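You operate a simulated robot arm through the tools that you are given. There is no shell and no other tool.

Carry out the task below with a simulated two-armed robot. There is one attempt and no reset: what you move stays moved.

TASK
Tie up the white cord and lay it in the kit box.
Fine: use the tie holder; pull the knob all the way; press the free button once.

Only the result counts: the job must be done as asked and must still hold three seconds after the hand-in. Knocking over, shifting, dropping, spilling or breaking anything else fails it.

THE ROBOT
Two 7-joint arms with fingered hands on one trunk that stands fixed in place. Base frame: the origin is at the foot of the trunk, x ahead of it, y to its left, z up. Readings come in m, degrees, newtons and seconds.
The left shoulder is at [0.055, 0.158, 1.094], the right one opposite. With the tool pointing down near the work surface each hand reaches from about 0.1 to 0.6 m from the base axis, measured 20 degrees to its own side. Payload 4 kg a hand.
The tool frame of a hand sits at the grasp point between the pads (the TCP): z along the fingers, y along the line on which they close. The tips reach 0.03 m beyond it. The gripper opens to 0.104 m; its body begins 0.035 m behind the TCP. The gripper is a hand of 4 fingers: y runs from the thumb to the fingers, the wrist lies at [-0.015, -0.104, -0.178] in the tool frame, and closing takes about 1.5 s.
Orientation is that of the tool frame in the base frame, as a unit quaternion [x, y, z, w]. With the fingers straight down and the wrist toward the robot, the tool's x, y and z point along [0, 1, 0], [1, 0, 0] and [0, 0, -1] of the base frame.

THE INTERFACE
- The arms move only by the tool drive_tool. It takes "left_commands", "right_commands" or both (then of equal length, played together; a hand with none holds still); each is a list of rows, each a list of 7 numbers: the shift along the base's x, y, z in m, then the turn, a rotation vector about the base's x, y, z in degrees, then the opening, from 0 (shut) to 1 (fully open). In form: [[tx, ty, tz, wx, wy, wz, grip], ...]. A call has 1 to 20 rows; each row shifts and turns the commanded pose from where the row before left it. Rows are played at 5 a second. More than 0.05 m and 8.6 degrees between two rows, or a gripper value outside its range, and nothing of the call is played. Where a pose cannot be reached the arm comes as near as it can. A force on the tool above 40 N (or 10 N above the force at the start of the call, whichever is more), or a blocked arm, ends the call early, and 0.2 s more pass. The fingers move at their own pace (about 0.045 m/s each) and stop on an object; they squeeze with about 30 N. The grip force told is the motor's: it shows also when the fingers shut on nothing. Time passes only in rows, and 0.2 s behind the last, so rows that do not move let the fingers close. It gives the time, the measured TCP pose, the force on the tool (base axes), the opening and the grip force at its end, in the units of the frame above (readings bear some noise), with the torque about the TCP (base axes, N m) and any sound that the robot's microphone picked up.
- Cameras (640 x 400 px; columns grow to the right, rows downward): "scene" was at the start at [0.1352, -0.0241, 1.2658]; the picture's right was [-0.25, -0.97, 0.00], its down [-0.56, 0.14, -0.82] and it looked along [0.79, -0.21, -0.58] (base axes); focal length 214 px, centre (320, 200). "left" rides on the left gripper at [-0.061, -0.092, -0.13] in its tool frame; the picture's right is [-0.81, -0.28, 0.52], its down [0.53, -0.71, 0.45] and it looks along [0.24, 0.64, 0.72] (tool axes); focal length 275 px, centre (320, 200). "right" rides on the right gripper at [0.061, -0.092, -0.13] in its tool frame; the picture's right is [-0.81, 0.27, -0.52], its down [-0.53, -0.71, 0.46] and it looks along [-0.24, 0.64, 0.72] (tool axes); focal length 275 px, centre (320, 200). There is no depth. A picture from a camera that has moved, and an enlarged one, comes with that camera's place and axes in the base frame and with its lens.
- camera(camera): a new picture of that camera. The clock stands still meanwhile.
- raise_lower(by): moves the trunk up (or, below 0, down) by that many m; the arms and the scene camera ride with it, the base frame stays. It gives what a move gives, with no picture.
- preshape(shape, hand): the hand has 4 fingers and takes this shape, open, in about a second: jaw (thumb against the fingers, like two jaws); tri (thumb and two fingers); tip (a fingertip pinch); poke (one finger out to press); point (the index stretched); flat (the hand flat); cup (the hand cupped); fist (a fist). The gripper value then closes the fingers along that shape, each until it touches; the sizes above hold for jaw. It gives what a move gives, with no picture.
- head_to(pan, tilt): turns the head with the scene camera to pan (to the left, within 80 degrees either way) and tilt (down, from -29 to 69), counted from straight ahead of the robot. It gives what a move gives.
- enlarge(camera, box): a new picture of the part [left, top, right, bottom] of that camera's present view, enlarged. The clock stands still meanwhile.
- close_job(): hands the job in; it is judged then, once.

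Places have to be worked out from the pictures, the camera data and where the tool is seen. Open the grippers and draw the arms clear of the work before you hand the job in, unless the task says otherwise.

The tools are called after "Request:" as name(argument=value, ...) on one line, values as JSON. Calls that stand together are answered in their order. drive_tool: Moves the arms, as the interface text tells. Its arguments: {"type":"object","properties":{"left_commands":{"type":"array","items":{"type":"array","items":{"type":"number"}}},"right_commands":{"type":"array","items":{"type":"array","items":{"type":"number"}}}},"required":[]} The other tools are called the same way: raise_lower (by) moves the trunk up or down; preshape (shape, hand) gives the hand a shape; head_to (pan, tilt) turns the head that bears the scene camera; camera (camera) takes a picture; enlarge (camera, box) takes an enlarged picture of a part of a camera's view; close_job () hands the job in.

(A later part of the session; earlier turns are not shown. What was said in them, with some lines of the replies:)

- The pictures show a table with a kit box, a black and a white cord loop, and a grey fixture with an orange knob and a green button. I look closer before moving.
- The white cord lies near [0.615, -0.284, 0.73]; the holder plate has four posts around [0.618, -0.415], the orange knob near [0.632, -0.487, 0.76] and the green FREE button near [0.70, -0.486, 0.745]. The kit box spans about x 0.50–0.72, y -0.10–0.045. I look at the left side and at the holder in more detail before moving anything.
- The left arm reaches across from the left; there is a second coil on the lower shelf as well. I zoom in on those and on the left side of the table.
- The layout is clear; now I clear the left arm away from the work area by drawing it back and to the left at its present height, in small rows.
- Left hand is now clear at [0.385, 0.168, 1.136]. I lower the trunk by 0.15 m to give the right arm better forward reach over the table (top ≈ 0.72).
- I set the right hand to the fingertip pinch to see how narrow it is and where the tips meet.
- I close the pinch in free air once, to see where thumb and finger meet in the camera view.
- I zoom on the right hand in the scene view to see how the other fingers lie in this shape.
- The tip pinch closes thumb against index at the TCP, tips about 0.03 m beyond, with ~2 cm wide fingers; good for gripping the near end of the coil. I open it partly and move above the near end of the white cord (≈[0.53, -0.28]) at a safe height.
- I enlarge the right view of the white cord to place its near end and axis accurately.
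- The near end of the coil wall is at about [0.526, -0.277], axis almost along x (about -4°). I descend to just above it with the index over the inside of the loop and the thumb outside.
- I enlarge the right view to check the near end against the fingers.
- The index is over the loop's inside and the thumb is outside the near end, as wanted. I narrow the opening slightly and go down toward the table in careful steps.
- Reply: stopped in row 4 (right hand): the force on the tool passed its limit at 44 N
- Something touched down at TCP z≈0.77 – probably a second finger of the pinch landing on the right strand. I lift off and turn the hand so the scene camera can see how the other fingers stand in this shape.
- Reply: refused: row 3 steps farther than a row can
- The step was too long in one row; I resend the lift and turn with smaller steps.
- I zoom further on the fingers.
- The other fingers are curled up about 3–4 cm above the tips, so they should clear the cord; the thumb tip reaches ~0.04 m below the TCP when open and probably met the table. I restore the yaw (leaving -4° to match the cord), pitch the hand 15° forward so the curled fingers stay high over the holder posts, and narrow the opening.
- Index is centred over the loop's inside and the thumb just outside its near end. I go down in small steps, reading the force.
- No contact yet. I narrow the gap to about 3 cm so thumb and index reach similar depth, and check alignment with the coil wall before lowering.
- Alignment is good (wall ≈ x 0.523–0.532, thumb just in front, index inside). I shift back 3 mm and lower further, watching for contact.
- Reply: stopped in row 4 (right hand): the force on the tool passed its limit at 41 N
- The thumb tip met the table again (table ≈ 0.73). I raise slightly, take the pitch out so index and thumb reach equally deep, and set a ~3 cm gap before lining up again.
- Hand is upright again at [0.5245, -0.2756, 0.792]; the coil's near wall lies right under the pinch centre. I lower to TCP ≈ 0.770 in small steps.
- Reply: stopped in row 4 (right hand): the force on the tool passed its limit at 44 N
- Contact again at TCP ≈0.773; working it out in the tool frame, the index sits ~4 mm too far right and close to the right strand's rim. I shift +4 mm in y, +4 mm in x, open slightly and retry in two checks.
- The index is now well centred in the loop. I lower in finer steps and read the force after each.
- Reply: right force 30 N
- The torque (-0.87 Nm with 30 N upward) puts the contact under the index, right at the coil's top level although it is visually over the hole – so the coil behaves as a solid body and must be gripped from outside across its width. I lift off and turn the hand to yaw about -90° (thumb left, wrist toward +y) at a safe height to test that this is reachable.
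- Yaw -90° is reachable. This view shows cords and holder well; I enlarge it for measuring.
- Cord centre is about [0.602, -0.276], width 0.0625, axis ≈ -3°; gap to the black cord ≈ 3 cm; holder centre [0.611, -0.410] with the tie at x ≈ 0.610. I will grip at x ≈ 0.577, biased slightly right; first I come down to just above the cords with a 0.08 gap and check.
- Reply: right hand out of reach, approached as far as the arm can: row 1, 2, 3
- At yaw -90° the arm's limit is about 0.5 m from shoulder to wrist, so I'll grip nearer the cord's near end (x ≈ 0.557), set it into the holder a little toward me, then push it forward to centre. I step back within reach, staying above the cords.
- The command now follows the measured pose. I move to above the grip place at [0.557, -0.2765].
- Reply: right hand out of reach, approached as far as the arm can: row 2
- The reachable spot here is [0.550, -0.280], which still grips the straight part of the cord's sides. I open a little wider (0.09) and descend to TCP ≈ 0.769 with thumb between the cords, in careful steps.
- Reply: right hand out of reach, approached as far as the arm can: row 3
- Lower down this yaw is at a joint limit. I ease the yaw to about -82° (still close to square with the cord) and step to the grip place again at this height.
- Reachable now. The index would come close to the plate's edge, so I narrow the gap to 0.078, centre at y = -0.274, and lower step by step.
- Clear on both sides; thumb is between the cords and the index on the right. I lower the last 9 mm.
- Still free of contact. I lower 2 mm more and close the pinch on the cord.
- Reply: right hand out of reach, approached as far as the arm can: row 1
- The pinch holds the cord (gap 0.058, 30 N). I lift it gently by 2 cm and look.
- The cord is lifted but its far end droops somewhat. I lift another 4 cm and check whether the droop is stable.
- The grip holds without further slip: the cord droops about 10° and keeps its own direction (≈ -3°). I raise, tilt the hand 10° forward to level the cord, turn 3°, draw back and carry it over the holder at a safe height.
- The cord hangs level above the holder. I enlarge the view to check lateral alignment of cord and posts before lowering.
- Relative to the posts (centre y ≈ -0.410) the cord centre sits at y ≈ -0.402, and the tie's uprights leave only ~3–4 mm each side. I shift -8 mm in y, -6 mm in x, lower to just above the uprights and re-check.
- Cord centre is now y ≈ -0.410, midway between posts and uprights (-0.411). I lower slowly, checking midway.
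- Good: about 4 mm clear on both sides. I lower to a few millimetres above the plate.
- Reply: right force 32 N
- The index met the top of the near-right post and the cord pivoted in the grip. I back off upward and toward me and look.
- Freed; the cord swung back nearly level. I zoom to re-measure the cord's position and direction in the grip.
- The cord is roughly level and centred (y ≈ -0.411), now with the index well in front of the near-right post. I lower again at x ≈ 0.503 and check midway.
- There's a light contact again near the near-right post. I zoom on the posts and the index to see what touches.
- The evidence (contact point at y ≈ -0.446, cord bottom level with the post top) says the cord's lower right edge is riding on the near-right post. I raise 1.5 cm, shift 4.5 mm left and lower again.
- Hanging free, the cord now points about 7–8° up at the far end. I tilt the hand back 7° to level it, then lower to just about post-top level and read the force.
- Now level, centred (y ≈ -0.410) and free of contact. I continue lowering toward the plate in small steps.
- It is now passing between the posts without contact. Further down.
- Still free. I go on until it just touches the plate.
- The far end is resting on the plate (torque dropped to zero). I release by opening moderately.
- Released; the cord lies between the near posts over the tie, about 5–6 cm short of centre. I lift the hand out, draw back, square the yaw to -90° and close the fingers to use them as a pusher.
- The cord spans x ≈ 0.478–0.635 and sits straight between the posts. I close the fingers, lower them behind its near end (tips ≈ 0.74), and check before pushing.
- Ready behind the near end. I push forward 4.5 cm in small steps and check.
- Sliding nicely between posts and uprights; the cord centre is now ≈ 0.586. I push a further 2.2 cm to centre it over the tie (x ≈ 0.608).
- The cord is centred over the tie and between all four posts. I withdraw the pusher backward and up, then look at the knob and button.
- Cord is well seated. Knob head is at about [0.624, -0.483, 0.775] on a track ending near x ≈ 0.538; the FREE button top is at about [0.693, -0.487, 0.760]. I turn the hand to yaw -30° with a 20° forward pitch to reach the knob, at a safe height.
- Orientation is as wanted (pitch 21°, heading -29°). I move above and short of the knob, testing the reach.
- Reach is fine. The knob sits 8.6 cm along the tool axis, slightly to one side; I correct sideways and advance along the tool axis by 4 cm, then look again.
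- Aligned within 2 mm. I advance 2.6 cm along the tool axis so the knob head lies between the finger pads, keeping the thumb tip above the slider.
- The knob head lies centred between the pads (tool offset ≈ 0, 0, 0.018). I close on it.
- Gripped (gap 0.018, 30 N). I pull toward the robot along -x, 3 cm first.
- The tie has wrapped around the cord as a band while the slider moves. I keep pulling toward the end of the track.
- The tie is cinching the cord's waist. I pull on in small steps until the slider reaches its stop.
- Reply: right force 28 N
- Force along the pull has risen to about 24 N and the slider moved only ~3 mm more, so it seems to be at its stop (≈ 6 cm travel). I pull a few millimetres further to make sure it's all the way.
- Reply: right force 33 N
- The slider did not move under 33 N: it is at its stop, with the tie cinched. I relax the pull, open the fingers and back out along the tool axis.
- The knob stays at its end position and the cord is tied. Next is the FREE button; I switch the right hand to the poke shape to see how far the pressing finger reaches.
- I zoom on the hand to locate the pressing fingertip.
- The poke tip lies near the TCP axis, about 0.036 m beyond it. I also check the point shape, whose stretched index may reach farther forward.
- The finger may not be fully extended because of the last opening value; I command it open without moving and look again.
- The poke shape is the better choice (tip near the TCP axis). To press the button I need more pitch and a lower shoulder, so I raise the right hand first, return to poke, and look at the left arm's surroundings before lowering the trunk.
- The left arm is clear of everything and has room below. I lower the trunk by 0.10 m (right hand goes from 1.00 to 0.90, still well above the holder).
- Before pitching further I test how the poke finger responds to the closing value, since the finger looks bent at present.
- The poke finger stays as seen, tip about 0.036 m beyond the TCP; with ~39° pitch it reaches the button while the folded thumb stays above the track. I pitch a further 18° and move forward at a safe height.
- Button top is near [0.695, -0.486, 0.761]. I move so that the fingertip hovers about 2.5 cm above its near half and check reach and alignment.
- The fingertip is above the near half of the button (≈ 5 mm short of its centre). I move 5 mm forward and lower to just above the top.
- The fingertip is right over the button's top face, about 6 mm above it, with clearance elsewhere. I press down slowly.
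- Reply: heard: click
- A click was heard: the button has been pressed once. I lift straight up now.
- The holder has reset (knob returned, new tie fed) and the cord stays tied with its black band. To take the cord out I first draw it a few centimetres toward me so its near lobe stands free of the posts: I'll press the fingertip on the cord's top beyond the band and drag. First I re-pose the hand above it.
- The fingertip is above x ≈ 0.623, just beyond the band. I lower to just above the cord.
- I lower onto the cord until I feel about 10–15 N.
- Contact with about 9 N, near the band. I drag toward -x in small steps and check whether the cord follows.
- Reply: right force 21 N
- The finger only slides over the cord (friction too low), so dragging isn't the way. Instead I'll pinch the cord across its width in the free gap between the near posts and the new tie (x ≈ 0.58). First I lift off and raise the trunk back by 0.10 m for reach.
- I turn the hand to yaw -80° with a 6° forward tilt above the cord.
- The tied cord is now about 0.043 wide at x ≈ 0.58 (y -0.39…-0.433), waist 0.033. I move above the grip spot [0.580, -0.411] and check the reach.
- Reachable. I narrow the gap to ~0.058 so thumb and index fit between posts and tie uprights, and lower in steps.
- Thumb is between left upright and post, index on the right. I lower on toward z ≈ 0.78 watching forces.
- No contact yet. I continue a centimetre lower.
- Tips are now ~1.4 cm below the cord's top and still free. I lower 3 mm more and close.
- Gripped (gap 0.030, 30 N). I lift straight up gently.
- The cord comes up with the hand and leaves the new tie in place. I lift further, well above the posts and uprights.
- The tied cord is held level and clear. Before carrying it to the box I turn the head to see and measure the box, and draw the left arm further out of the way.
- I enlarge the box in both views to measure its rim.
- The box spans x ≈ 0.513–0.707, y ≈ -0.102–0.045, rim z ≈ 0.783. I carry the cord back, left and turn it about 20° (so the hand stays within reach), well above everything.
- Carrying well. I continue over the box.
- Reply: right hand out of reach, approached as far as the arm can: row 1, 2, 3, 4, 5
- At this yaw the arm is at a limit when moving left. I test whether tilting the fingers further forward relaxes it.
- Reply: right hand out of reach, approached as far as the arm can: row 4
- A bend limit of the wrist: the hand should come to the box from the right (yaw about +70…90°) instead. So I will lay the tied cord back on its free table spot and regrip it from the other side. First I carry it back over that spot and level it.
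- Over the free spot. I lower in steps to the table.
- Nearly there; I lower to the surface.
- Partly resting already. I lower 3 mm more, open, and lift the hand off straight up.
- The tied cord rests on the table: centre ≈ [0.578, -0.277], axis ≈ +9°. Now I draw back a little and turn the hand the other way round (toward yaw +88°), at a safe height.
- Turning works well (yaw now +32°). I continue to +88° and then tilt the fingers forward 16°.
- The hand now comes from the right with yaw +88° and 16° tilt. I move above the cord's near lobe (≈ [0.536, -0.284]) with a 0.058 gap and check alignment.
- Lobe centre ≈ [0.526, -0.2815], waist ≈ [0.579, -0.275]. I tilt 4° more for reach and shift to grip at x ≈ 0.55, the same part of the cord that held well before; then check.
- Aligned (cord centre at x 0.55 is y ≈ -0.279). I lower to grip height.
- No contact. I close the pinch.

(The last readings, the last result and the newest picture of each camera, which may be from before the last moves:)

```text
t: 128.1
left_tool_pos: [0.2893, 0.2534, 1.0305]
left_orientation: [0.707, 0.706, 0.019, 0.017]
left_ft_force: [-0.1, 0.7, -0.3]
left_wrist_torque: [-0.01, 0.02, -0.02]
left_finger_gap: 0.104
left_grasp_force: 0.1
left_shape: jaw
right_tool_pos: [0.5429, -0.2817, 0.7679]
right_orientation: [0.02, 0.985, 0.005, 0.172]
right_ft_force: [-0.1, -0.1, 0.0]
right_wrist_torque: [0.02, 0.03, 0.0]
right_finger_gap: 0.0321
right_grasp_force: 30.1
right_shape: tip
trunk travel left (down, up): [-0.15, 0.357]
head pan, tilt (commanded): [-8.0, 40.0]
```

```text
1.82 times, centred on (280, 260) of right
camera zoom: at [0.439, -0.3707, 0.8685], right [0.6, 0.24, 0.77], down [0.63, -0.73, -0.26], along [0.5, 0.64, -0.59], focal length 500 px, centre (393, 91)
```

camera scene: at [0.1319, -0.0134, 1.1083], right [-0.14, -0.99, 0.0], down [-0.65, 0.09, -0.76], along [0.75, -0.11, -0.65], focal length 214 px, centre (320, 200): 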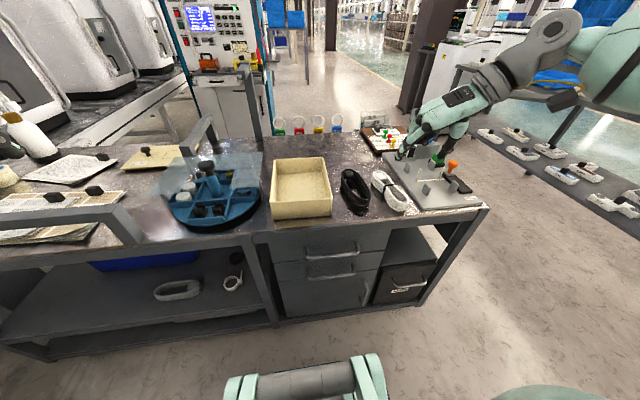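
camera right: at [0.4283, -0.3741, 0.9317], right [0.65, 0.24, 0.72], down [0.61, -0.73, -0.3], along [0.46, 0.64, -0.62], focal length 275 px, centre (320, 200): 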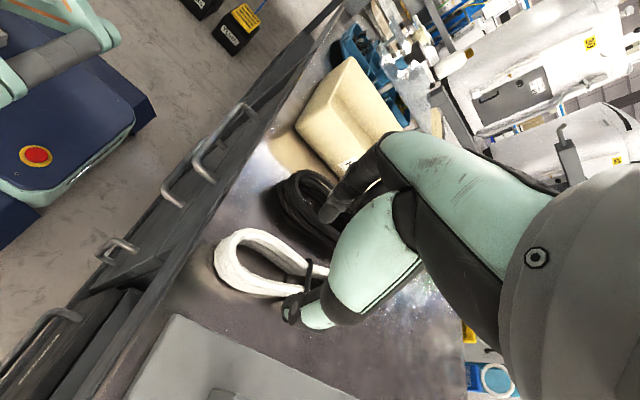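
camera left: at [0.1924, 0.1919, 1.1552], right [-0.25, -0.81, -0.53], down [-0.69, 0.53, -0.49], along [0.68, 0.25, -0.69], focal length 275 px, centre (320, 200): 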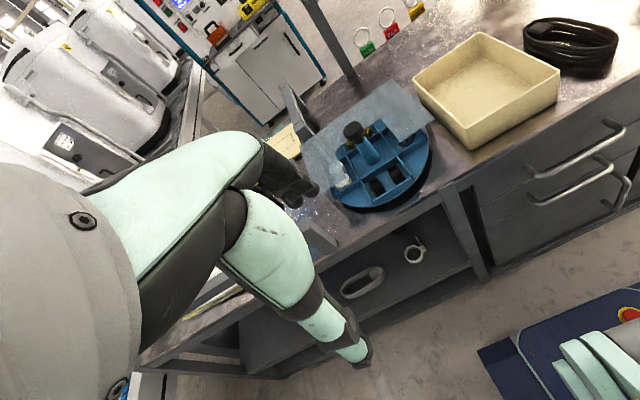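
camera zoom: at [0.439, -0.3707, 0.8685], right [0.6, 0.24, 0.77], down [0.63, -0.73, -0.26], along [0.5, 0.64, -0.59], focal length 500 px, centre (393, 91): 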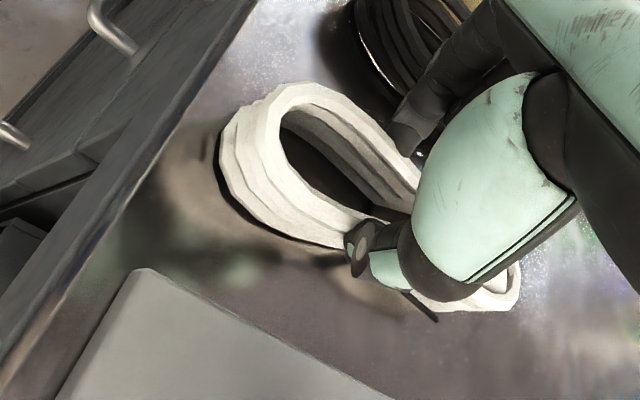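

Gripped again (gap 0.032, 30 N). I lift slowly, then higher.

Request:
drive_tool(right_commands=[[0, 0, 0.006, 0, 0, 0, 0.03], [0, 0, 0.01, 0, 0, 0, 0.03], [0, 0, 0.015, 0, 0, 0, 0.03], [0, 0, 0.025, 0, 0, 0, 0.03], [0, 0.005, 0.03, 0, 0, 0, 0.03], [0, 0.005, 0.03, 0, 0, 0, 0.03], [0, 0, 0, 0, 0, 0, 0.03]])

Request:
camera(camera="right")

Request:
enlarge(camera="scene", box=[300, 80, 440, 240])

```text
t: 129.7
left_tool_pos: [0.2908, 0.2534, 1.03]
left_orientation: [0.708, 0.706, 0.019, 0.016]
left_ft_force: [0.0, -0.5, -0.8]
left_wrist_torque: [0.0, -0.01, -0.03]
left_finger_gap: 0.104
left_grasp_force: 0.1
left_shape: jaw
right_tool_pos: [0.5443, -0.2688, 0.8867]
right_orientation: [0.021, 0.985, 0.006, 0.173]
right_ft_force: [1.3, 0.0, -1.9]
right_wrist_torque: [-0.03, 0.05, -0.01]
right_finger_gap: 0.0319
right_grasp_force: 29.6
right_shape: tip
trunk travel left (down, up): [-0.15, 0.357]
head pan, tilt (commanded): [-8.0, 40.0]
```

```text
taken
camera right: at [0.4398, -0.36, 0.9867], right [0.6, 0.24, 0.77], down [0.63, -0.73, -0.26], along [0.5, 0.64, -0.59], focal length 275 px, centre (320, 200)
```

right: 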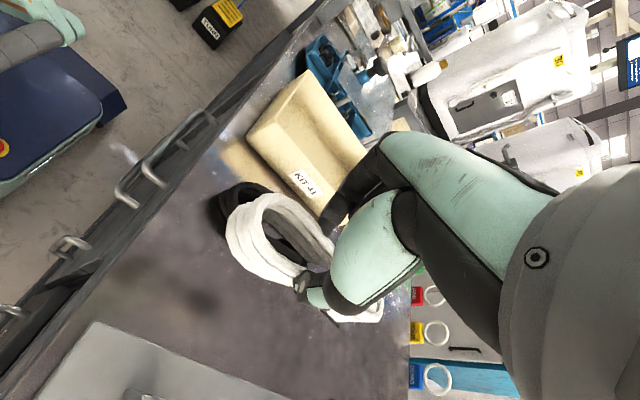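

```text
2.50 times, centred on (370, 160) of scene
camera zoom: at [0.1322, -0.0138, 1.1082], right [-0.14, -0.99, 0.0], down [-0.65, 0.09, -0.76], along [0.75, -0.11, -0.65], focal length 536 px, centre (195, 300)
```

zoom: 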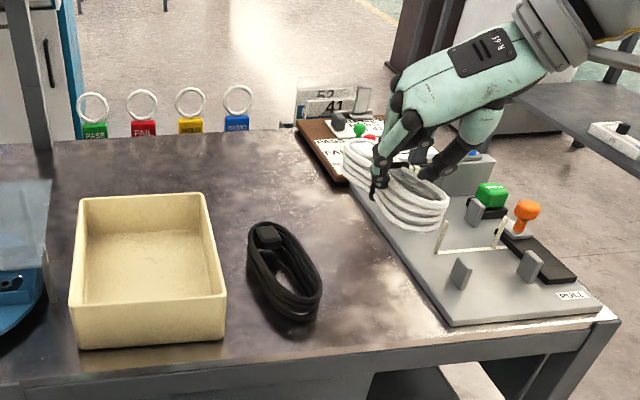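

The cord hangs steadily. I carry it left over the box at this height.

Request:
drive_tool(right_commands=[[0.002, 0.035, 0.002, 0, 0, 0, 0.03], [0.005, 0.04, 0, 0, 0, 0, 0.03], [0.005, 0.04, 0, 0, 0, 0, 0.03], [0.006, 0.04, 0, 0, 0, 0, 0.03], [0.006, 0.04, 0, 0, 0, 0, 0.03], [0.005, 0.04, 0, 0, 0, 0, 0.03], [0, 0, 0, 0, 0, 0, 0.03]])

Request:
camera(camera="right")

Request:
enlarge(camera="scene", box=[230, 100, 390, 240])

```text
t: 131.3
left_tool_pos: [0.29, 0.2551, 1.0301]
left_orientation: [0.707, 0.707, 0.02, 0.017]
left_ft_force: [0.9, 0.2, 0.4]
left_wrist_torque: [-0.03, -0.01, -0.01]
left_finger_gap: 0.1039
left_grasp_force: 0.1
left_shape: jaw
right_tool_pos: [0.57, -0.0398, 0.8836]
right_orientation: [0.02, 0.985, 0.006, 0.173]
right_ft_force: [0.1, -0.1, -1.3]
right_wrist_torque: [-0.01, 0.01, 0.0]
right_finger_gap: 0.032
right_grasp_force: 30.6
right_shape: tip
right hand out of reach, approached as far as the arm can: row 6
trunk travel left (down, up): [-0.15, 0.357]
head pan, tilt (commanded): [-8.0, 40.0]
```

```text
taken
camera right: at [0.4646, -0.1288, 0.9845], right [0.6, 0.24, 0.77], down [0.63, -0.73, -0.26], along [0.5, 0.64, -0.59], focal length 275 px, centre (320, 200)
```

right: 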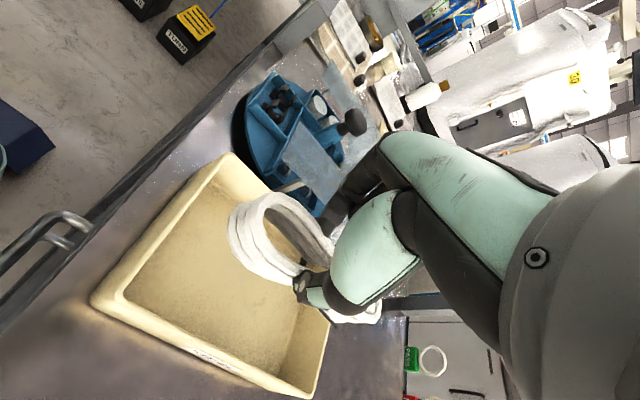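

```text
2.86 times, centred on (310, 170) of scene
camera zoom: at [0.1313, -0.0134, 1.1084], right [-0.14, -0.99, 0.0], down [-0.65, 0.09, -0.76], along [0.75, -0.11, -0.65], focal length 613 px, centre (349, 286)
```

zoom: 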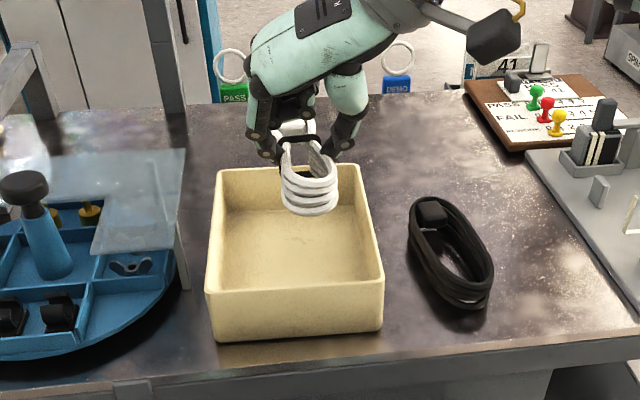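

The cord is over the box with its axis along x (x ≈ 0.528–0.68, y ≈ -0.04). I shift slightly forward and lower partway to check clearance at the walls.

Request:
drive_tool(right_commands=[[0.005, 0.002, -0.01, 0, 0, 0, 0.03], [0, 0, -0.015, 0, 0, 0, 0.03], [0, 0, -0.015, 0, 0, 0, 0.03], [0, 0, 0, 0, 0, 0, 0.03]])

Request:
camera(camera="right")

Request:
enlarge(camera="scene", box=[250, 120, 370, 240])

```text
t: 132.3
left_tool_pos: [0.29, 0.2561, 1.0302]
left_orientation: [0.707, 0.707, 0.02, 0.017]
left_ft_force: [-1.1, 0.2, 0.3]
left_wrist_torque: [0.01, 0.06, -0.02]
left_finger_gap: 0.1038
left_grasp_force: 0.0
left_shape: jaw
right_tool_pos: [0.5705, -0.0422, 0.8471]
right_orientation: [0.021, 0.985, 0.006, 0.173]
right_ft_force: [-0.9, 1.0, -2.3]
right_wrist_torque: [-0.03, 0.0, 0.02]
right_finger_gap: 0.0322
right_grasp_force: 30.0
right_shape: tip
right hand out of reach, approached as far as the arm can: row 1, 3
trunk travel left (down, up): [-0.15, 0.357]
head pan, tilt (commanded): [-8.0, 40.0]
```

```text
taken
camera right: at [0.4655, -0.1326, 0.9467], right [0.6, 0.24, 0.77], down [0.63, -0.73, -0.26], along [0.5, 0.64, -0.59], focal length 275 px, centre (320, 200)
```

right: 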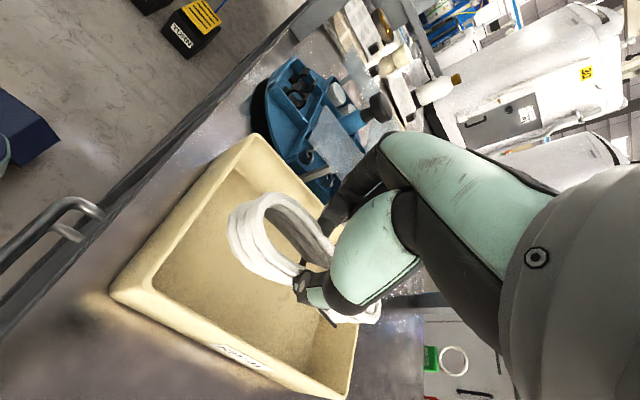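

```text
3.33 times, centred on (310, 180) of scene
camera zoom: at [0.1319, -0.0133, 1.1083], right [-0.14, -0.99, 0.0], down [-0.65, 0.09, -0.76], along [0.75, -0.11, -0.65], focal length 715 px, centre (353, 267)
```

zoom: 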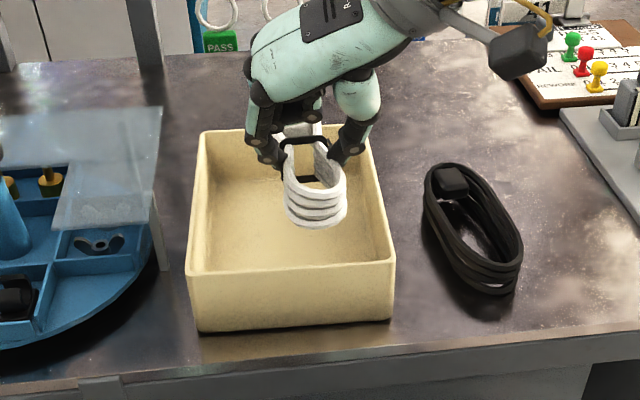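

Fits between the walls with ~1 cm at the near end. The arm is near a joint limit going down, so I lower the whole trunk by 5 cm instead, which brings the cord straight down into the box.

Request:
raise_lower(by=-0.045)

Request:
camera(camera="right")

Request:
enlarge(camera="scene", box=[250, 110, 370, 230])

```text
t: 133.2
left_tool_pos: [0.288, 0.2552, 0.9845]
left_orientation: [0.707, 0.707, 0.019, 0.016]
left_ft_force: [1.0, 0.8, 0.0]
left_wrist_torque: [0.02, 0.02, -0.01]
left_finger_gap: 0.104
left_grasp_force: 0.1
left_shape: jaw
right_tool_pos: [0.5707, -0.0428, 0.8069]
right_orientation: [0.022, 0.984, 0.009, 0.177]
right_ft_force: [0.4, -3.1, 24.6]
right_wrist_torque: [-0.28, 0.05, -0.12]
right_finger_gap: 0.0319
right_grasp_force: 29.6
right_shape: tip
trunk travel left (down, up): [-0.105, 0.402]
head pan, tilt (commanded): [-8.0, 40.0]
```

```text
taken
camera right: at [0.4649, -0.1326, 0.9045], right [0.59, 0.23, 0.77], down [0.63, -0.73, -0.26], along [0.51, 0.64, -0.58], focal length 275 px, centre (320, 200)
```

right: 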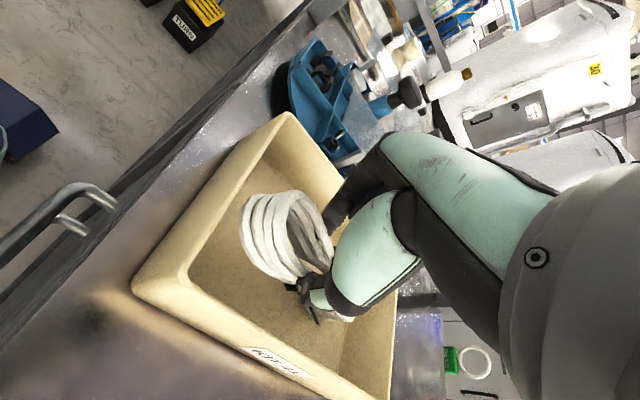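

```text
3.33 times, centred on (310, 170) of scene
camera zoom: at [0.1297, -0.0135, 1.0629], right [-0.14, -0.99, 0.0], down [-0.65, 0.09, -0.76], along [0.75, -0.11, -0.65], focal length 715 px, centre (353, 300)
```

zoom: 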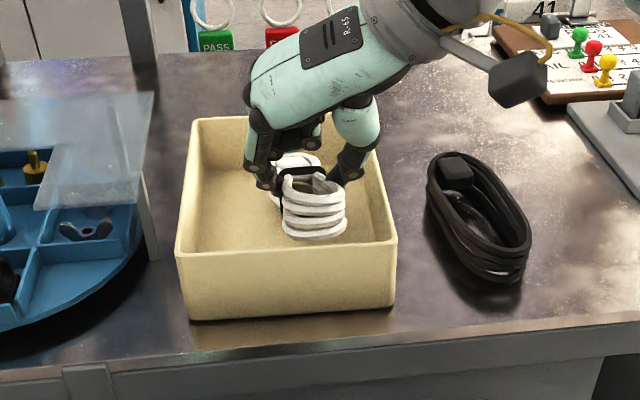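

There is an upward force of about 25 N already. I look closer to see what touches.

Request:
enlarge(camera="right", box=[200, 150, 400, 370])

Request:
enlarge(camera="scene", box=[280, 120, 350, 190])

```text
1.82 times, centred on (300, 260) of right
camera zoom: at [0.4649, -0.1326, 0.9045], right [0.59, 0.23, 0.77], down [0.63, -0.73, -0.26], along [0.51, 0.64, -0.58], focal length 500 px, centre (356, 91)
```

zoom: 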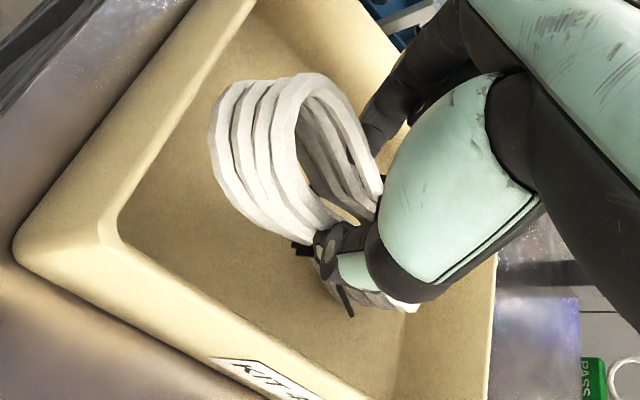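

```text
5.71 times, centred on (315, 155) of scene
camera zoom: at [0.1297, -0.0135, 1.0629], right [-0.14, -0.99, 0.0], down [-0.65, 0.09, -0.76], along [0.75, -0.11, -0.65], focal length 1226 px, centre (349, 457)
```

zoom: 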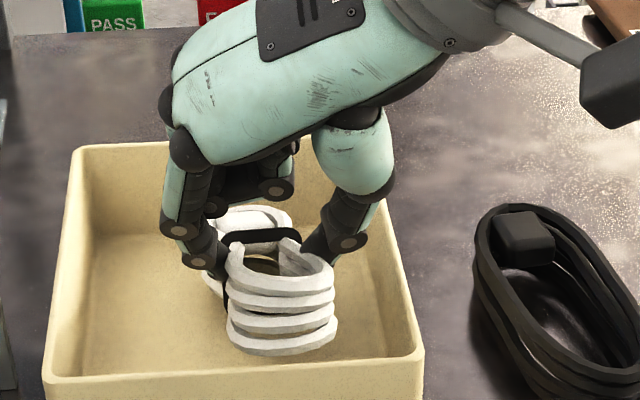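

The far end has touched the floor and the cord has pivoted (near end up). I raise the trunk by 4 cm again and level the cord before setting it down.

Request:
raise_lower(by=0.045)

Request:
enlarge(camera="right", box=[200, 150, 400, 370])

Request:
enlarge(camera="scene", box=[270, 130, 350, 210])

```text
t: 134.1
left_tool_pos: [0.2911, 0.2544, 1.0304]
left_orientation: [0.706, 0.708, 0.019, 0.016]
left_ft_force: [-0.2, 1.1, -0.4]
left_wrist_torque: [0.01, 0.02, 0.01]
left_finger_gap: 0.104
left_grasp_force: 0.1
left_shape: jaw
right_tool_pos: [0.5704, -0.0413, 0.8452]
right_orientation: [0.02, 0.985, 0.006, 0.171]
right_ft_force: [0.5, 0.2, -1.9]
right_wrist_torque: [-0.01, 0.06, -0.01]
right_finger_gap: 0.0319
right_grasp_force: 30.0
right_shape: tip
trunk travel left (down, up): [-0.15, 0.357]
head pan, tilt (commanded): [-8.0, 40.0]
```

```text
1.82 times, centred on (300, 260) of right
camera zoom: at [0.466, -0.1327, 0.9458], right [0.6, 0.24, 0.77], down [0.63, -0.73, -0.26], along [0.5, 0.64, -0.59], focal length 500 px, centre (356, 91)
```

zoom: 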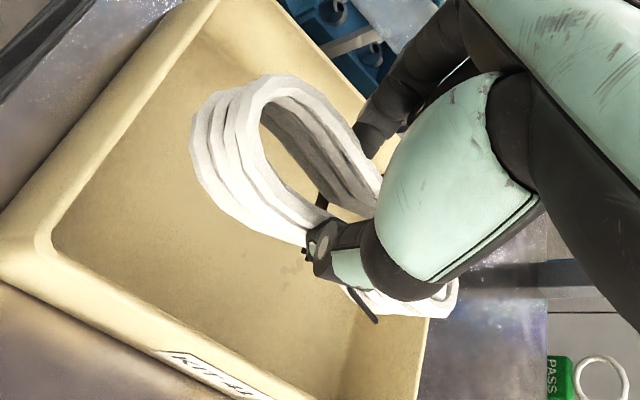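

```text
5.00 times, centred on (310, 170) of scene
camera zoom: at [0.1327, -0.0135, 1.1082], right [-0.14, -0.99, 0.0], down [-0.65, 0.09, -0.76], along [0.75, -0.11, -0.65], focal length 1072 px, centre (370, 350)
```

zoom: 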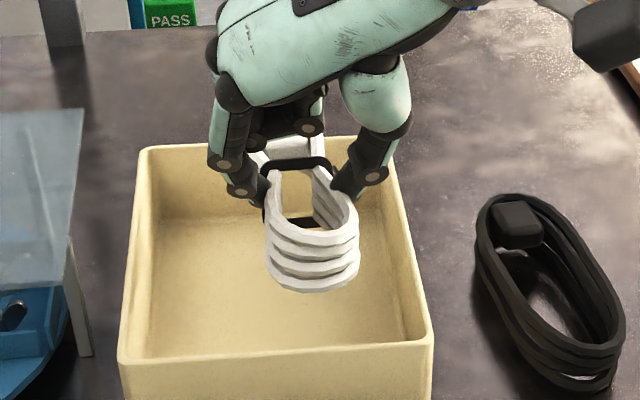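

Lifted free, the cord hangs with its far end drooping roughly 10–15°. I tilt the hand forward by 12° to level it and look again.

Request:
drive_tool(right_commands=[[0, 0, 0.005, 0, -6, 0, 0.03], [0, 0, 0, 0, -6, 0, 0.03], [0, 0, 0, 0, 0, 0, 0.03]])

Request:
enlarge(camera="scene", box=[270, 130, 350, 210])

Request:
enlarge(camera="right", box=[200, 150, 400, 370])

```text
t: 134.9
left_tool_pos: [0.2898, 0.2541, 1.0305]
left_orientation: [0.707, 0.707, 0.018, 0.016]
left_ft_force: [0.5, 0.1, 0.3]
left_wrist_torque: [-0.01, -0.02, -0.04]
left_finger_gap: 0.1041
left_grasp_force: 0.0
left_shape: jaw
right_tool_pos: [0.5714, -0.0417, 0.8507]
right_orientation: [0.019, 0.961, 0.008, 0.274]
right_ft_force: [-0.7, -0.2, -1.3]
right_wrist_torque: [0.02, 0.04, 0.03]
right_finger_gap: 0.0318
right_grasp_force: 30.1
right_shape: tip
trunk travel left (down, up): [-0.15, 0.357]
head pan, tilt (commanded): [-8.0, 40.0]
```

```text
5.00 times, centred on (310, 170) of scene
camera zoom: at [0.1323, -0.0136, 1.1082], right [-0.14, -0.99, 0.0], down [-0.65, 0.09, -0.76], along [0.75, -0.11, -0.65], focal length 1072 px, centre (370, 350)
```

zoom: 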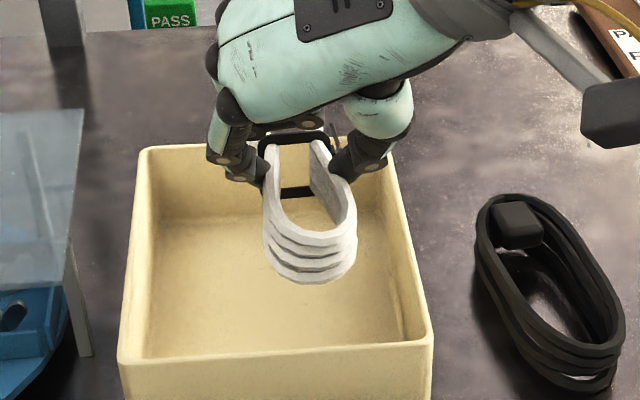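

```text
1.82 times, centred on (300, 260) of right
camera zoom: at [0.4479, -0.1328, 0.9275], right [0.42, 0.24, 0.87], down [0.67, -0.73, -0.12], along [0.61, 0.64, -0.47], focal length 500 px, centre (356, 91)
```

zoom: 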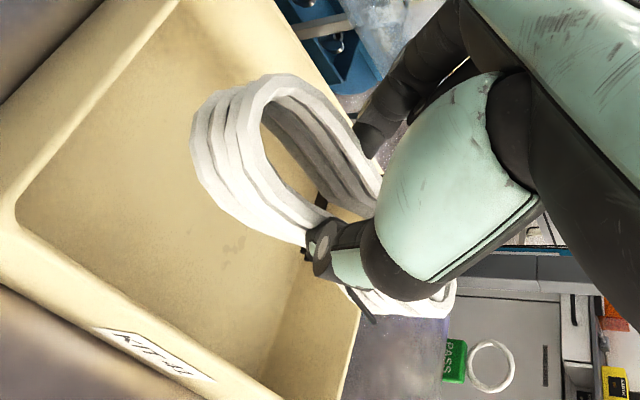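

Now the cord is about level. I lower with the trunk by 5 cm and check the force.

Request:
raise_lower(by=-0.05)

Request:
enlarge(camera="scene", box=[260, 110, 360, 200])

Request:
enlarge(camera="right", box=[200, 150, 400, 370])

```text
t: 135.8
left_tool_pos: [0.2894, 0.2539, 0.9787]
left_orientation: [0.706, 0.707, 0.018, 0.017]
left_ft_force: [-0.1, 0.4, 0.0]
left_wrist_torque: [0.04, -0.01, -0.02]
left_finger_gap: 0.1041
left_grasp_force: 0.0
left_shape: jaw
right_tool_pos: [0.5719, -0.0425, 0.8002]
right_orientation: [0.02, 0.962, 0.008, 0.274]
right_ft_force: [0.3, 0.0, -1.6]
right_wrist_torque: [-0.01, 0.04, -0.03]
right_finger_gap: 0.032
right_grasp_force: 30.3
right_shape: tip
trunk travel left (down, up): [-0.1, 0.407]
head pan, tilt (commanded): [-8.0, 40.0]
```

```text
4.44 times, centred on (310, 155) of scene
camera zoom: at [0.1312, -0.0135, 1.0575], right [-0.14, -0.99, 0.0], down [-0.65, 0.09, -0.76], along [0.75, -0.11, -0.65], focal length 953 px, centre (364, 400)
```

zoom: 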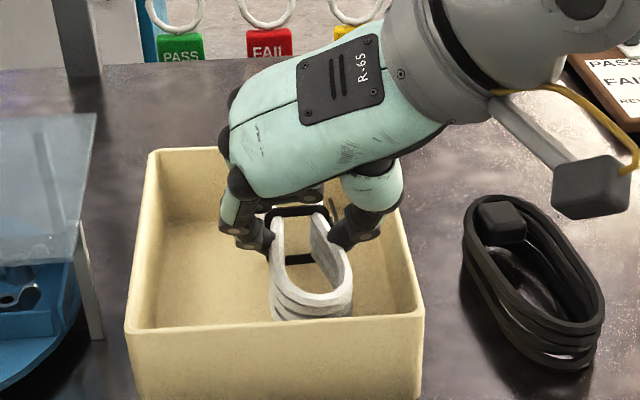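

```text
1.82 times, centred on (300, 260) of right
camera zoom: at [0.4475, -0.1327, 0.877], right [0.42, 0.24, 0.87], down [0.67, -0.73, -0.12], along [0.61, 0.64, -0.47], focal length 500 px, centre (356, 91)
```

zoom: 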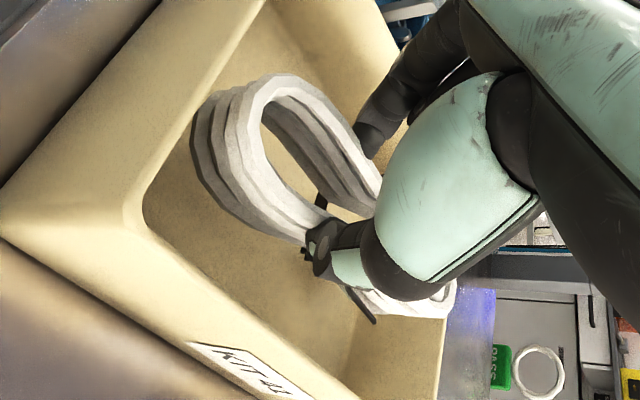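

Still free (only the cord's weight). I lower another 1.2 cm.

Request:
raise_lower(by=-0.012)

Request:
enlarge(camera="scene", box=[260, 110, 360, 200])

Request:
enlarge(camera="right", box=[200, 150, 400, 370])

```text
t: 136.4
left_tool_pos: [0.2898, 0.2534, 0.9667]
left_orientation: [0.707, 0.707, 0.019, 0.017]
left_ft_force: [0.2, 0.1, 0.1]
left_wrist_torque: [0.03, -0.02, -0.02]
left_finger_gap: 0.1044
left_grasp_force: 0.0
left_shape: jaw
right_tool_pos: [0.5706, -0.0419, 0.7883]
right_orientation: [0.02, 0.961, 0.008, 0.274]
right_ft_force: [-0.1, -0.9, -1.3]
right_wrist_torque: [-0.04, 0.05, -0.03]
right_finger_gap: 0.0318
right_grasp_force: 29.8
right_shape: tip
trunk travel left (down, up): [-0.088, 0.419]
head pan, tilt (commanded): [-8.0, 40.0]
```

```text
4.44 times, centred on (310, 155) of scene
camera zoom: at [0.131, -0.0135, 1.0453], right [-0.14, -0.99, 0.0], down [-0.65, 0.09, -0.76], along [0.75, -0.11, -0.65], focal length 953 px, centre (364, 400)
```

zoom: 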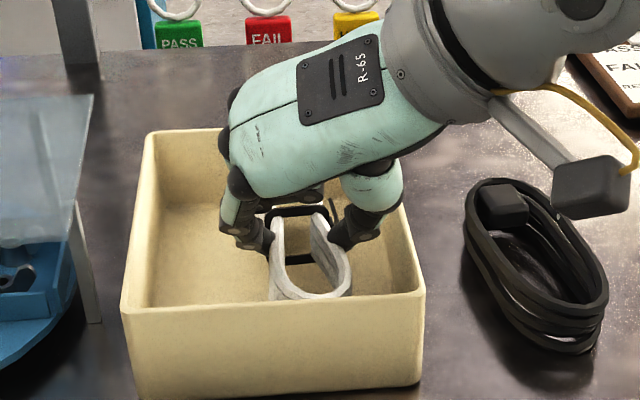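

```text
1.82 times, centred on (300, 260) of right
camera zoom: at [0.4474, -0.1327, 0.8647], right [0.42, 0.24, 0.87], down [0.67, -0.73, -0.12], along [0.61, 0.64, -0.47], focal length 500 px, centre (356, 91)
```

zoom: 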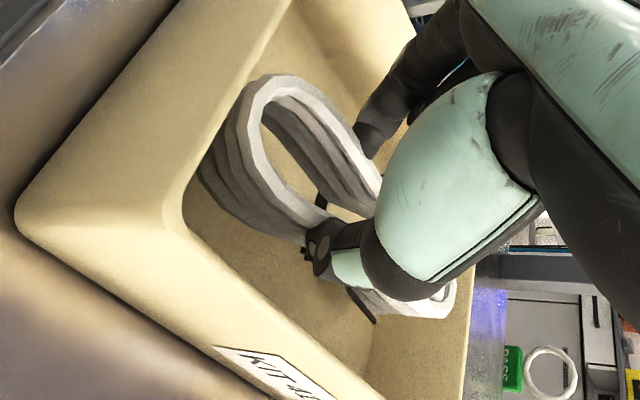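

Inside the box and still free. Another 1 cm down.

Request:
raise_lower(by=-0.01)

Request:
enlarge(camera="right", box=[200, 150, 400, 370])

```text
t: 137.0
left_tool_pos: [0.2896, 0.2527, 0.9571]
left_orientation: [0.707, 0.707, 0.019, 0.016]
left_ft_force: [-0.3, -0.5, 0.4]
left_wrist_torque: [-0.02, 0.02, -0.02]
left_finger_gap: 0.1041
left_grasp_force: 0.0
left_shape: jaw
right_tool_pos: [0.571, -0.0419, 0.7785]
right_orientation: [0.019, 0.961, 0.008, 0.275]
right_ft_force: [0.2, -0.8, -0.5]
right_wrist_torque: [0.04, 0.06, 0.01]
right_finger_gap: 0.032
right_grasp_force: 30.2
right_shape: tip
trunk travel left (down, up): [-0.078, 0.429]
head pan, tilt (commanded): [-8.0, 40.0]
```

```text
1.82 times, centred on (300, 260) of right
camera zoom: at [0.4474, -0.1327, 0.8546], right [0.42, 0.24, 0.87], down [0.67, -0.73, -0.12], along [0.61, 0.64, -0.47], focal length 500 px, centre (356, 91)
```

zoom: 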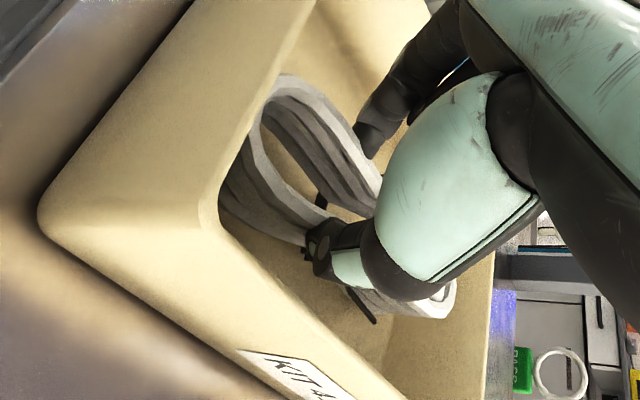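

Weight is starting to be taken by the floor. I lower 6 mm more.

Request:
raise_lower(by=-0.006)

Request:
enlarge(camera="scene", box=[260, 100, 360, 190])

```text
t: 137.5
left_tool_pos: [0.2894, 0.2535, 0.9512]
left_orientation: [0.707, 0.707, 0.019, 0.016]
left_ft_force: [-0.1, -0.3, 0.5]
left_wrist_torque: [0.07, 0.02, 0.0]
left_finger_gap: 0.1041
left_grasp_force: 0.1
left_shape: jaw
right_tool_pos: [0.5701, -0.042, 0.7728]
right_orientation: [0.02, 0.961, 0.009, 0.274]
right_ft_force: [-0.6, 0.3, 0.2]
right_wrist_torque: [-0.05, 0.04, -0.02]
right_finger_gap: 0.0321
right_grasp_force: 29.9
right_shape: tip
trunk travel left (down, up): [-0.072, 0.435]
head pan, tilt (commanded): [-8.0, 40.0]
```

```text
4.44 times, centred on (310, 145) of scene
camera zoom: at [0.1308, -0.0135, 1.0291], right [-0.14, -0.99, 0.0], down [-0.65, 0.09, -0.76], along [0.75, -0.11, -0.65], focal length 953 px, centre (364, 444)
```

zoom: 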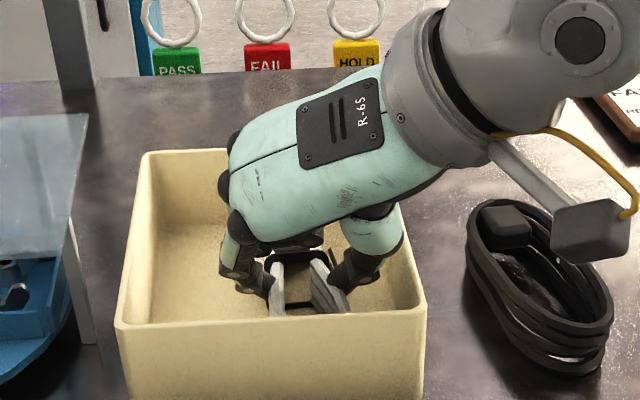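

The cord's weight now rests on the box floor. I open the fingers just enough to release it.

Request:
drive_tool(right_commands=[[0, 0, 0, 0, 0, 0, 0.34], [0, 0, 0, 0, 0, 0, 0.4], [0, 0, 0, 0, 0, 0, 0.46], [0, 0, 0, 0, 0, 0, 0.46], [0, 0, 0, 0, 0, 0, 0.46]])

Request:
enlarge(camera="right", box=[200, 150, 400, 370])

Request:
enlarge(camera="scene", box=[260, 100, 360, 190])

```text
t: 138.7
left_tool_pos: [0.2899, 0.2539, 0.9507]
left_orientation: [0.707, 0.707, 0.019, 0.016]
left_ft_force: [-0.5, 0.4, 0.3]
left_wrist_torque: [-0.01, -0.01, -0.03]
left_finger_gap: 0.1039
left_grasp_force: 0.0
left_shape: jaw
right_tool_pos: [0.5717, -0.0432, 0.7717]
right_orientation: [0.019, 0.961, 0.009, 0.274]
right_ft_force: [1.0, 0.4, 1.0]
right_wrist_torque: [-0.01, -0.01, 0.01]
right_finger_gap: 0.0469
right_grasp_force: 0.1
right_shape: tip
trunk travel left (down, up): [-0.072, 0.435]
head pan, tilt (commanded): [-8.0, 40.0]
```

```text
1.82 times, centred on (300, 260) of right
camera zoom: at [0.4475, -0.1326, 0.8486], right [0.42, 0.24, 0.87], down [0.67, -0.73, -0.12], along [0.61, 0.64, -0.47], focal length 500 px, centre (356, 91)
```

zoom: 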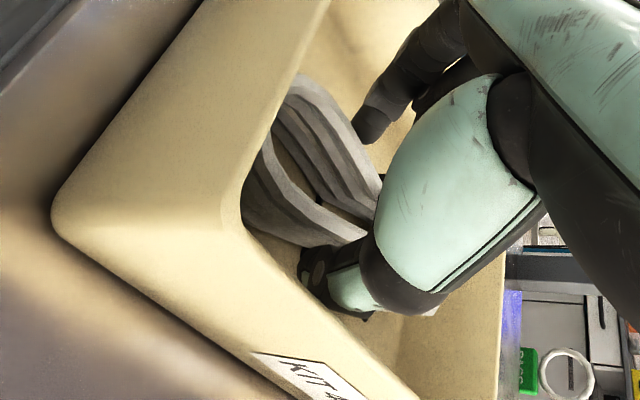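

```text
4.44 times, centred on (310, 145) of scene
camera zoom: at [0.1309, -0.0134, 1.0291], right [-0.14, -0.99, 0.0], down [-0.65, 0.09, -0.76], along [0.75, -0.11, -0.65], focal length 953 px, centre (364, 444)
```

zoom: 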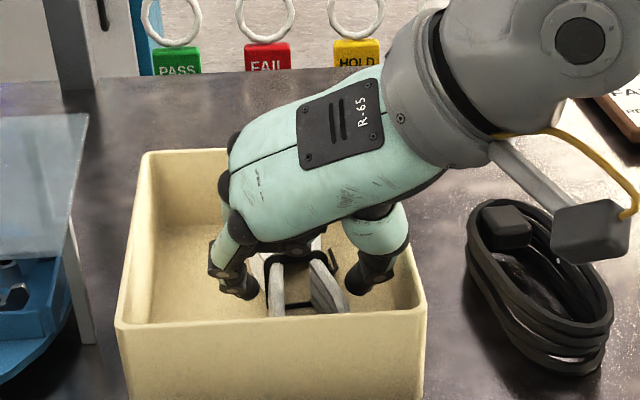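

Released. I raise the trunk to draw the hand straight up out of the box.

Request:
raise_lower(by=0.12)

Request:
camera(camera="right")

Request:
enlarge(camera="scene", box=[240, 130, 380, 250])

```text
t: 140.2
left_tool_pos: [0.2892, 0.2538, 1.0729]
left_orientation: [0.707, 0.707, 0.019, 0.017]
left_ft_force: [0.9, 0.8, 0.1]
left_wrist_torque: [-0.01, 0.01, -0.04]
left_finger_gap: 0.104
left_grasp_force: 0.0
left_shape: jaw
right_tool_pos: [0.572, -0.0424, 0.893]
right_orientation: [0.021, 0.961, 0.007, 0.275]
right_ft_force: [-0.3, 1.2, 0.3]
right_wrist_torque: [0.02, -0.02, 0.0]
right_finger_gap: 0.0475
right_grasp_force: 0.0
right_shape: tip
trunk travel left (down, up): [-0.192, 0.315]
head pan, tilt (commanded): [-8.0, 40.0]
```

```text
taken
camera right: at [0.4478, -0.1328, 0.97], right [0.42, 0.24, 0.87], down [0.67, -0.73, -0.12], along [0.61, 0.64, -0.47], focal length 275 px, centre (320, 200)
```

right: 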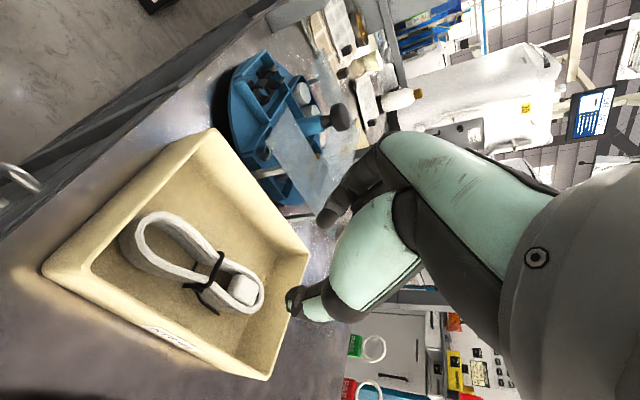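

```text
3.33 times, centred on (310, 190) of scene
camera zoom: at [0.1326, -0.0134, 1.1506], right [-0.14, -0.99, 0.0], down [-0.65, 0.09, -0.76], along [0.75, -0.11, -0.65], focal length 715 px, centre (353, 233)
```

zoom: 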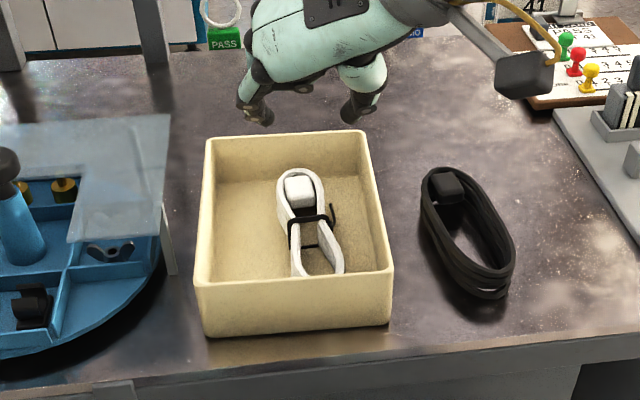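

The tied cord lies flat inside the box. I draw the right arm up and clear to the right and back, opening the hand.

Request:
drive_tool(right_commands=[[0, 0, 0.04, 0, 0, 0, 0.5], [0, 0, 0.04, 0, 4, 0, 0.6], [-0.02, -0.035, 0.005, 0, 6, 0, 0.8], [-0.02, -0.04, 0.005, 0, 6, 0, 1], [-0.02, -0.04, 0.005, 0, 6, 0, 1], [-0.02, -0.04, 0.005, 0, 0, -6, 1], [-0.02, -0.04, 0.005, 0, 0, -8, 1], [-0.02, -0.04, 0.005, 0, 0, -8, 1], [-0.02, -0.04, 0.005, 0, 0, -8, 1], [-0.02, -0.04, 0.005, 0, 0, -8, 1], [0, -0.04, 0.005, 0, 0, -8, 1], [0, -0.04, 0.005, 0, 0, -8, 1], [0, 0, 0, 0, 0, 0, 1]])

Request:
head_to(pan=-15, tilt=40)

Request:
camera(camera="scene")

Request:
enlarge(camera="scene", box=[220, 110, 480, 260])

```text
t: 143.0
left_tool_pos: [0.2893, 0.2539, 1.0729]
left_orientation: [0.707, 0.707, 0.018, 0.016]
left_ft_force: [0.7, 0.1, 0.0]
left_wrist_torque: [0.01, -0.04, -0.03]
left_finger_gap: 0.1041
left_grasp_force: 0.1
left_shape: jaw
right_tool_pos: [0.4152, -0.4392, 1.0247]
right_orientation: [0.472, 0.878, -0.036, 0.079]
right_ft_force: [-0.5, -0.2, 0.0]
right_wrist_torque: [-0.01, -0.02, 0.01]
right_finger_gap: 0.1037
right_grasp_force: 0.1
right_shape: tip
trunk travel left (down, up): [-0.192, 0.315]
head pan, tilt (commanded): [-8.0, 40.0]
```

```text
t: 143.7
left_tool_pos: [0.29, 0.2545, 1.0718]
left_orientation: [0.707, 0.707, 0.018, 0.017]
left_ft_force: [0.4, -0.5, 0.1]
left_wrist_torque: [-0.02, 0.01, 0.01]
left_finger_gap: 0.1038
left_grasp_force: 0.0
left_shape: jaw
right_tool_pos: [0.4151, -0.4384, 1.0245]
right_orientation: [0.471, 0.878, -0.037, 0.079]
right_ft_force: [0.2, -0.5, -0.2]
right_wrist_torque: [0.03, -0.01, -0.03]
right_finger_gap: 0.1037
right_grasp_force: 0.1
right_shape: tip
trunk travel left (down, up): [-0.192, 0.315]
head pan, tilt (commanded): [-15.0, 40.0]
```

```text
taken
camera scene: at [0.1301, -0.0237, 1.1507], right [-0.26, -0.97, 0.0], down [-0.63, 0.17, -0.76], along [0.73, -0.2, -0.65], focal length 214 px, centre (320, 200)
```

scene: 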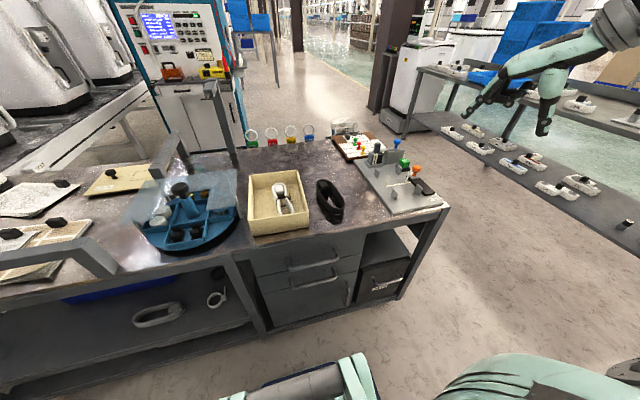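

```text
2.46 times, centred on (350, 185) of scene
camera zoom: at [0.1301, -0.0237, 1.1507], right [-0.26, -0.97, 0.0], down [-0.63, 0.17, -0.76], along [0.73, -0.2, -0.65], focal length 528 px, centre (246, 237)
```

zoom: 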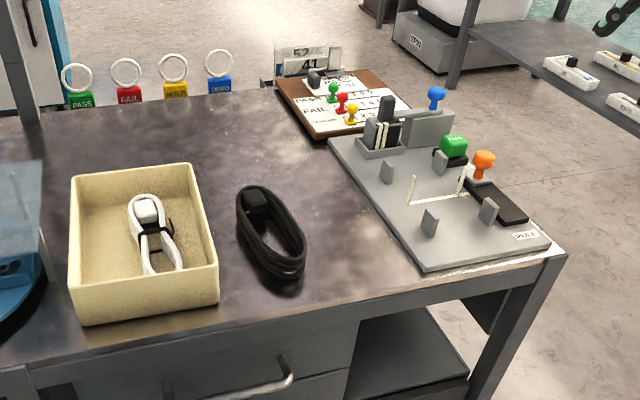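

The cord is tied and lies flat in the kit box; box, black cord and holder are in place, both hands are open and clear of the work. I hand the job in.

Request:
close_job()

```text
The job is handed in.
```

The white cord is tied with a band and lies flat in the kit box, and I handed the job in. The hand-in returned no verdict, so I don't know yet whether it was accepted.

- **Tie holder:** I seated the cord between the four posts and pulled the knob until it stopped. It did not move further under about 33 N.
- **Free button:** I pressed it once and heard the click. The holder then reset itself: the knob slid back and a new tie fed in.
- **Regrip:** My first hold on the tied cord could not reach the box. I set it down on the clear table, picked it up from the other side, then lowered it in.
- **Surroundings:** In the last pictures the box, the black cord and the holder are where they started. Earlier, while gripping the cord, my hand was stopped by contact a few times, and the cord caught a holder post once. I saw nothing else shift or fall over.

Both hands were open and clear of the table before I handed in.
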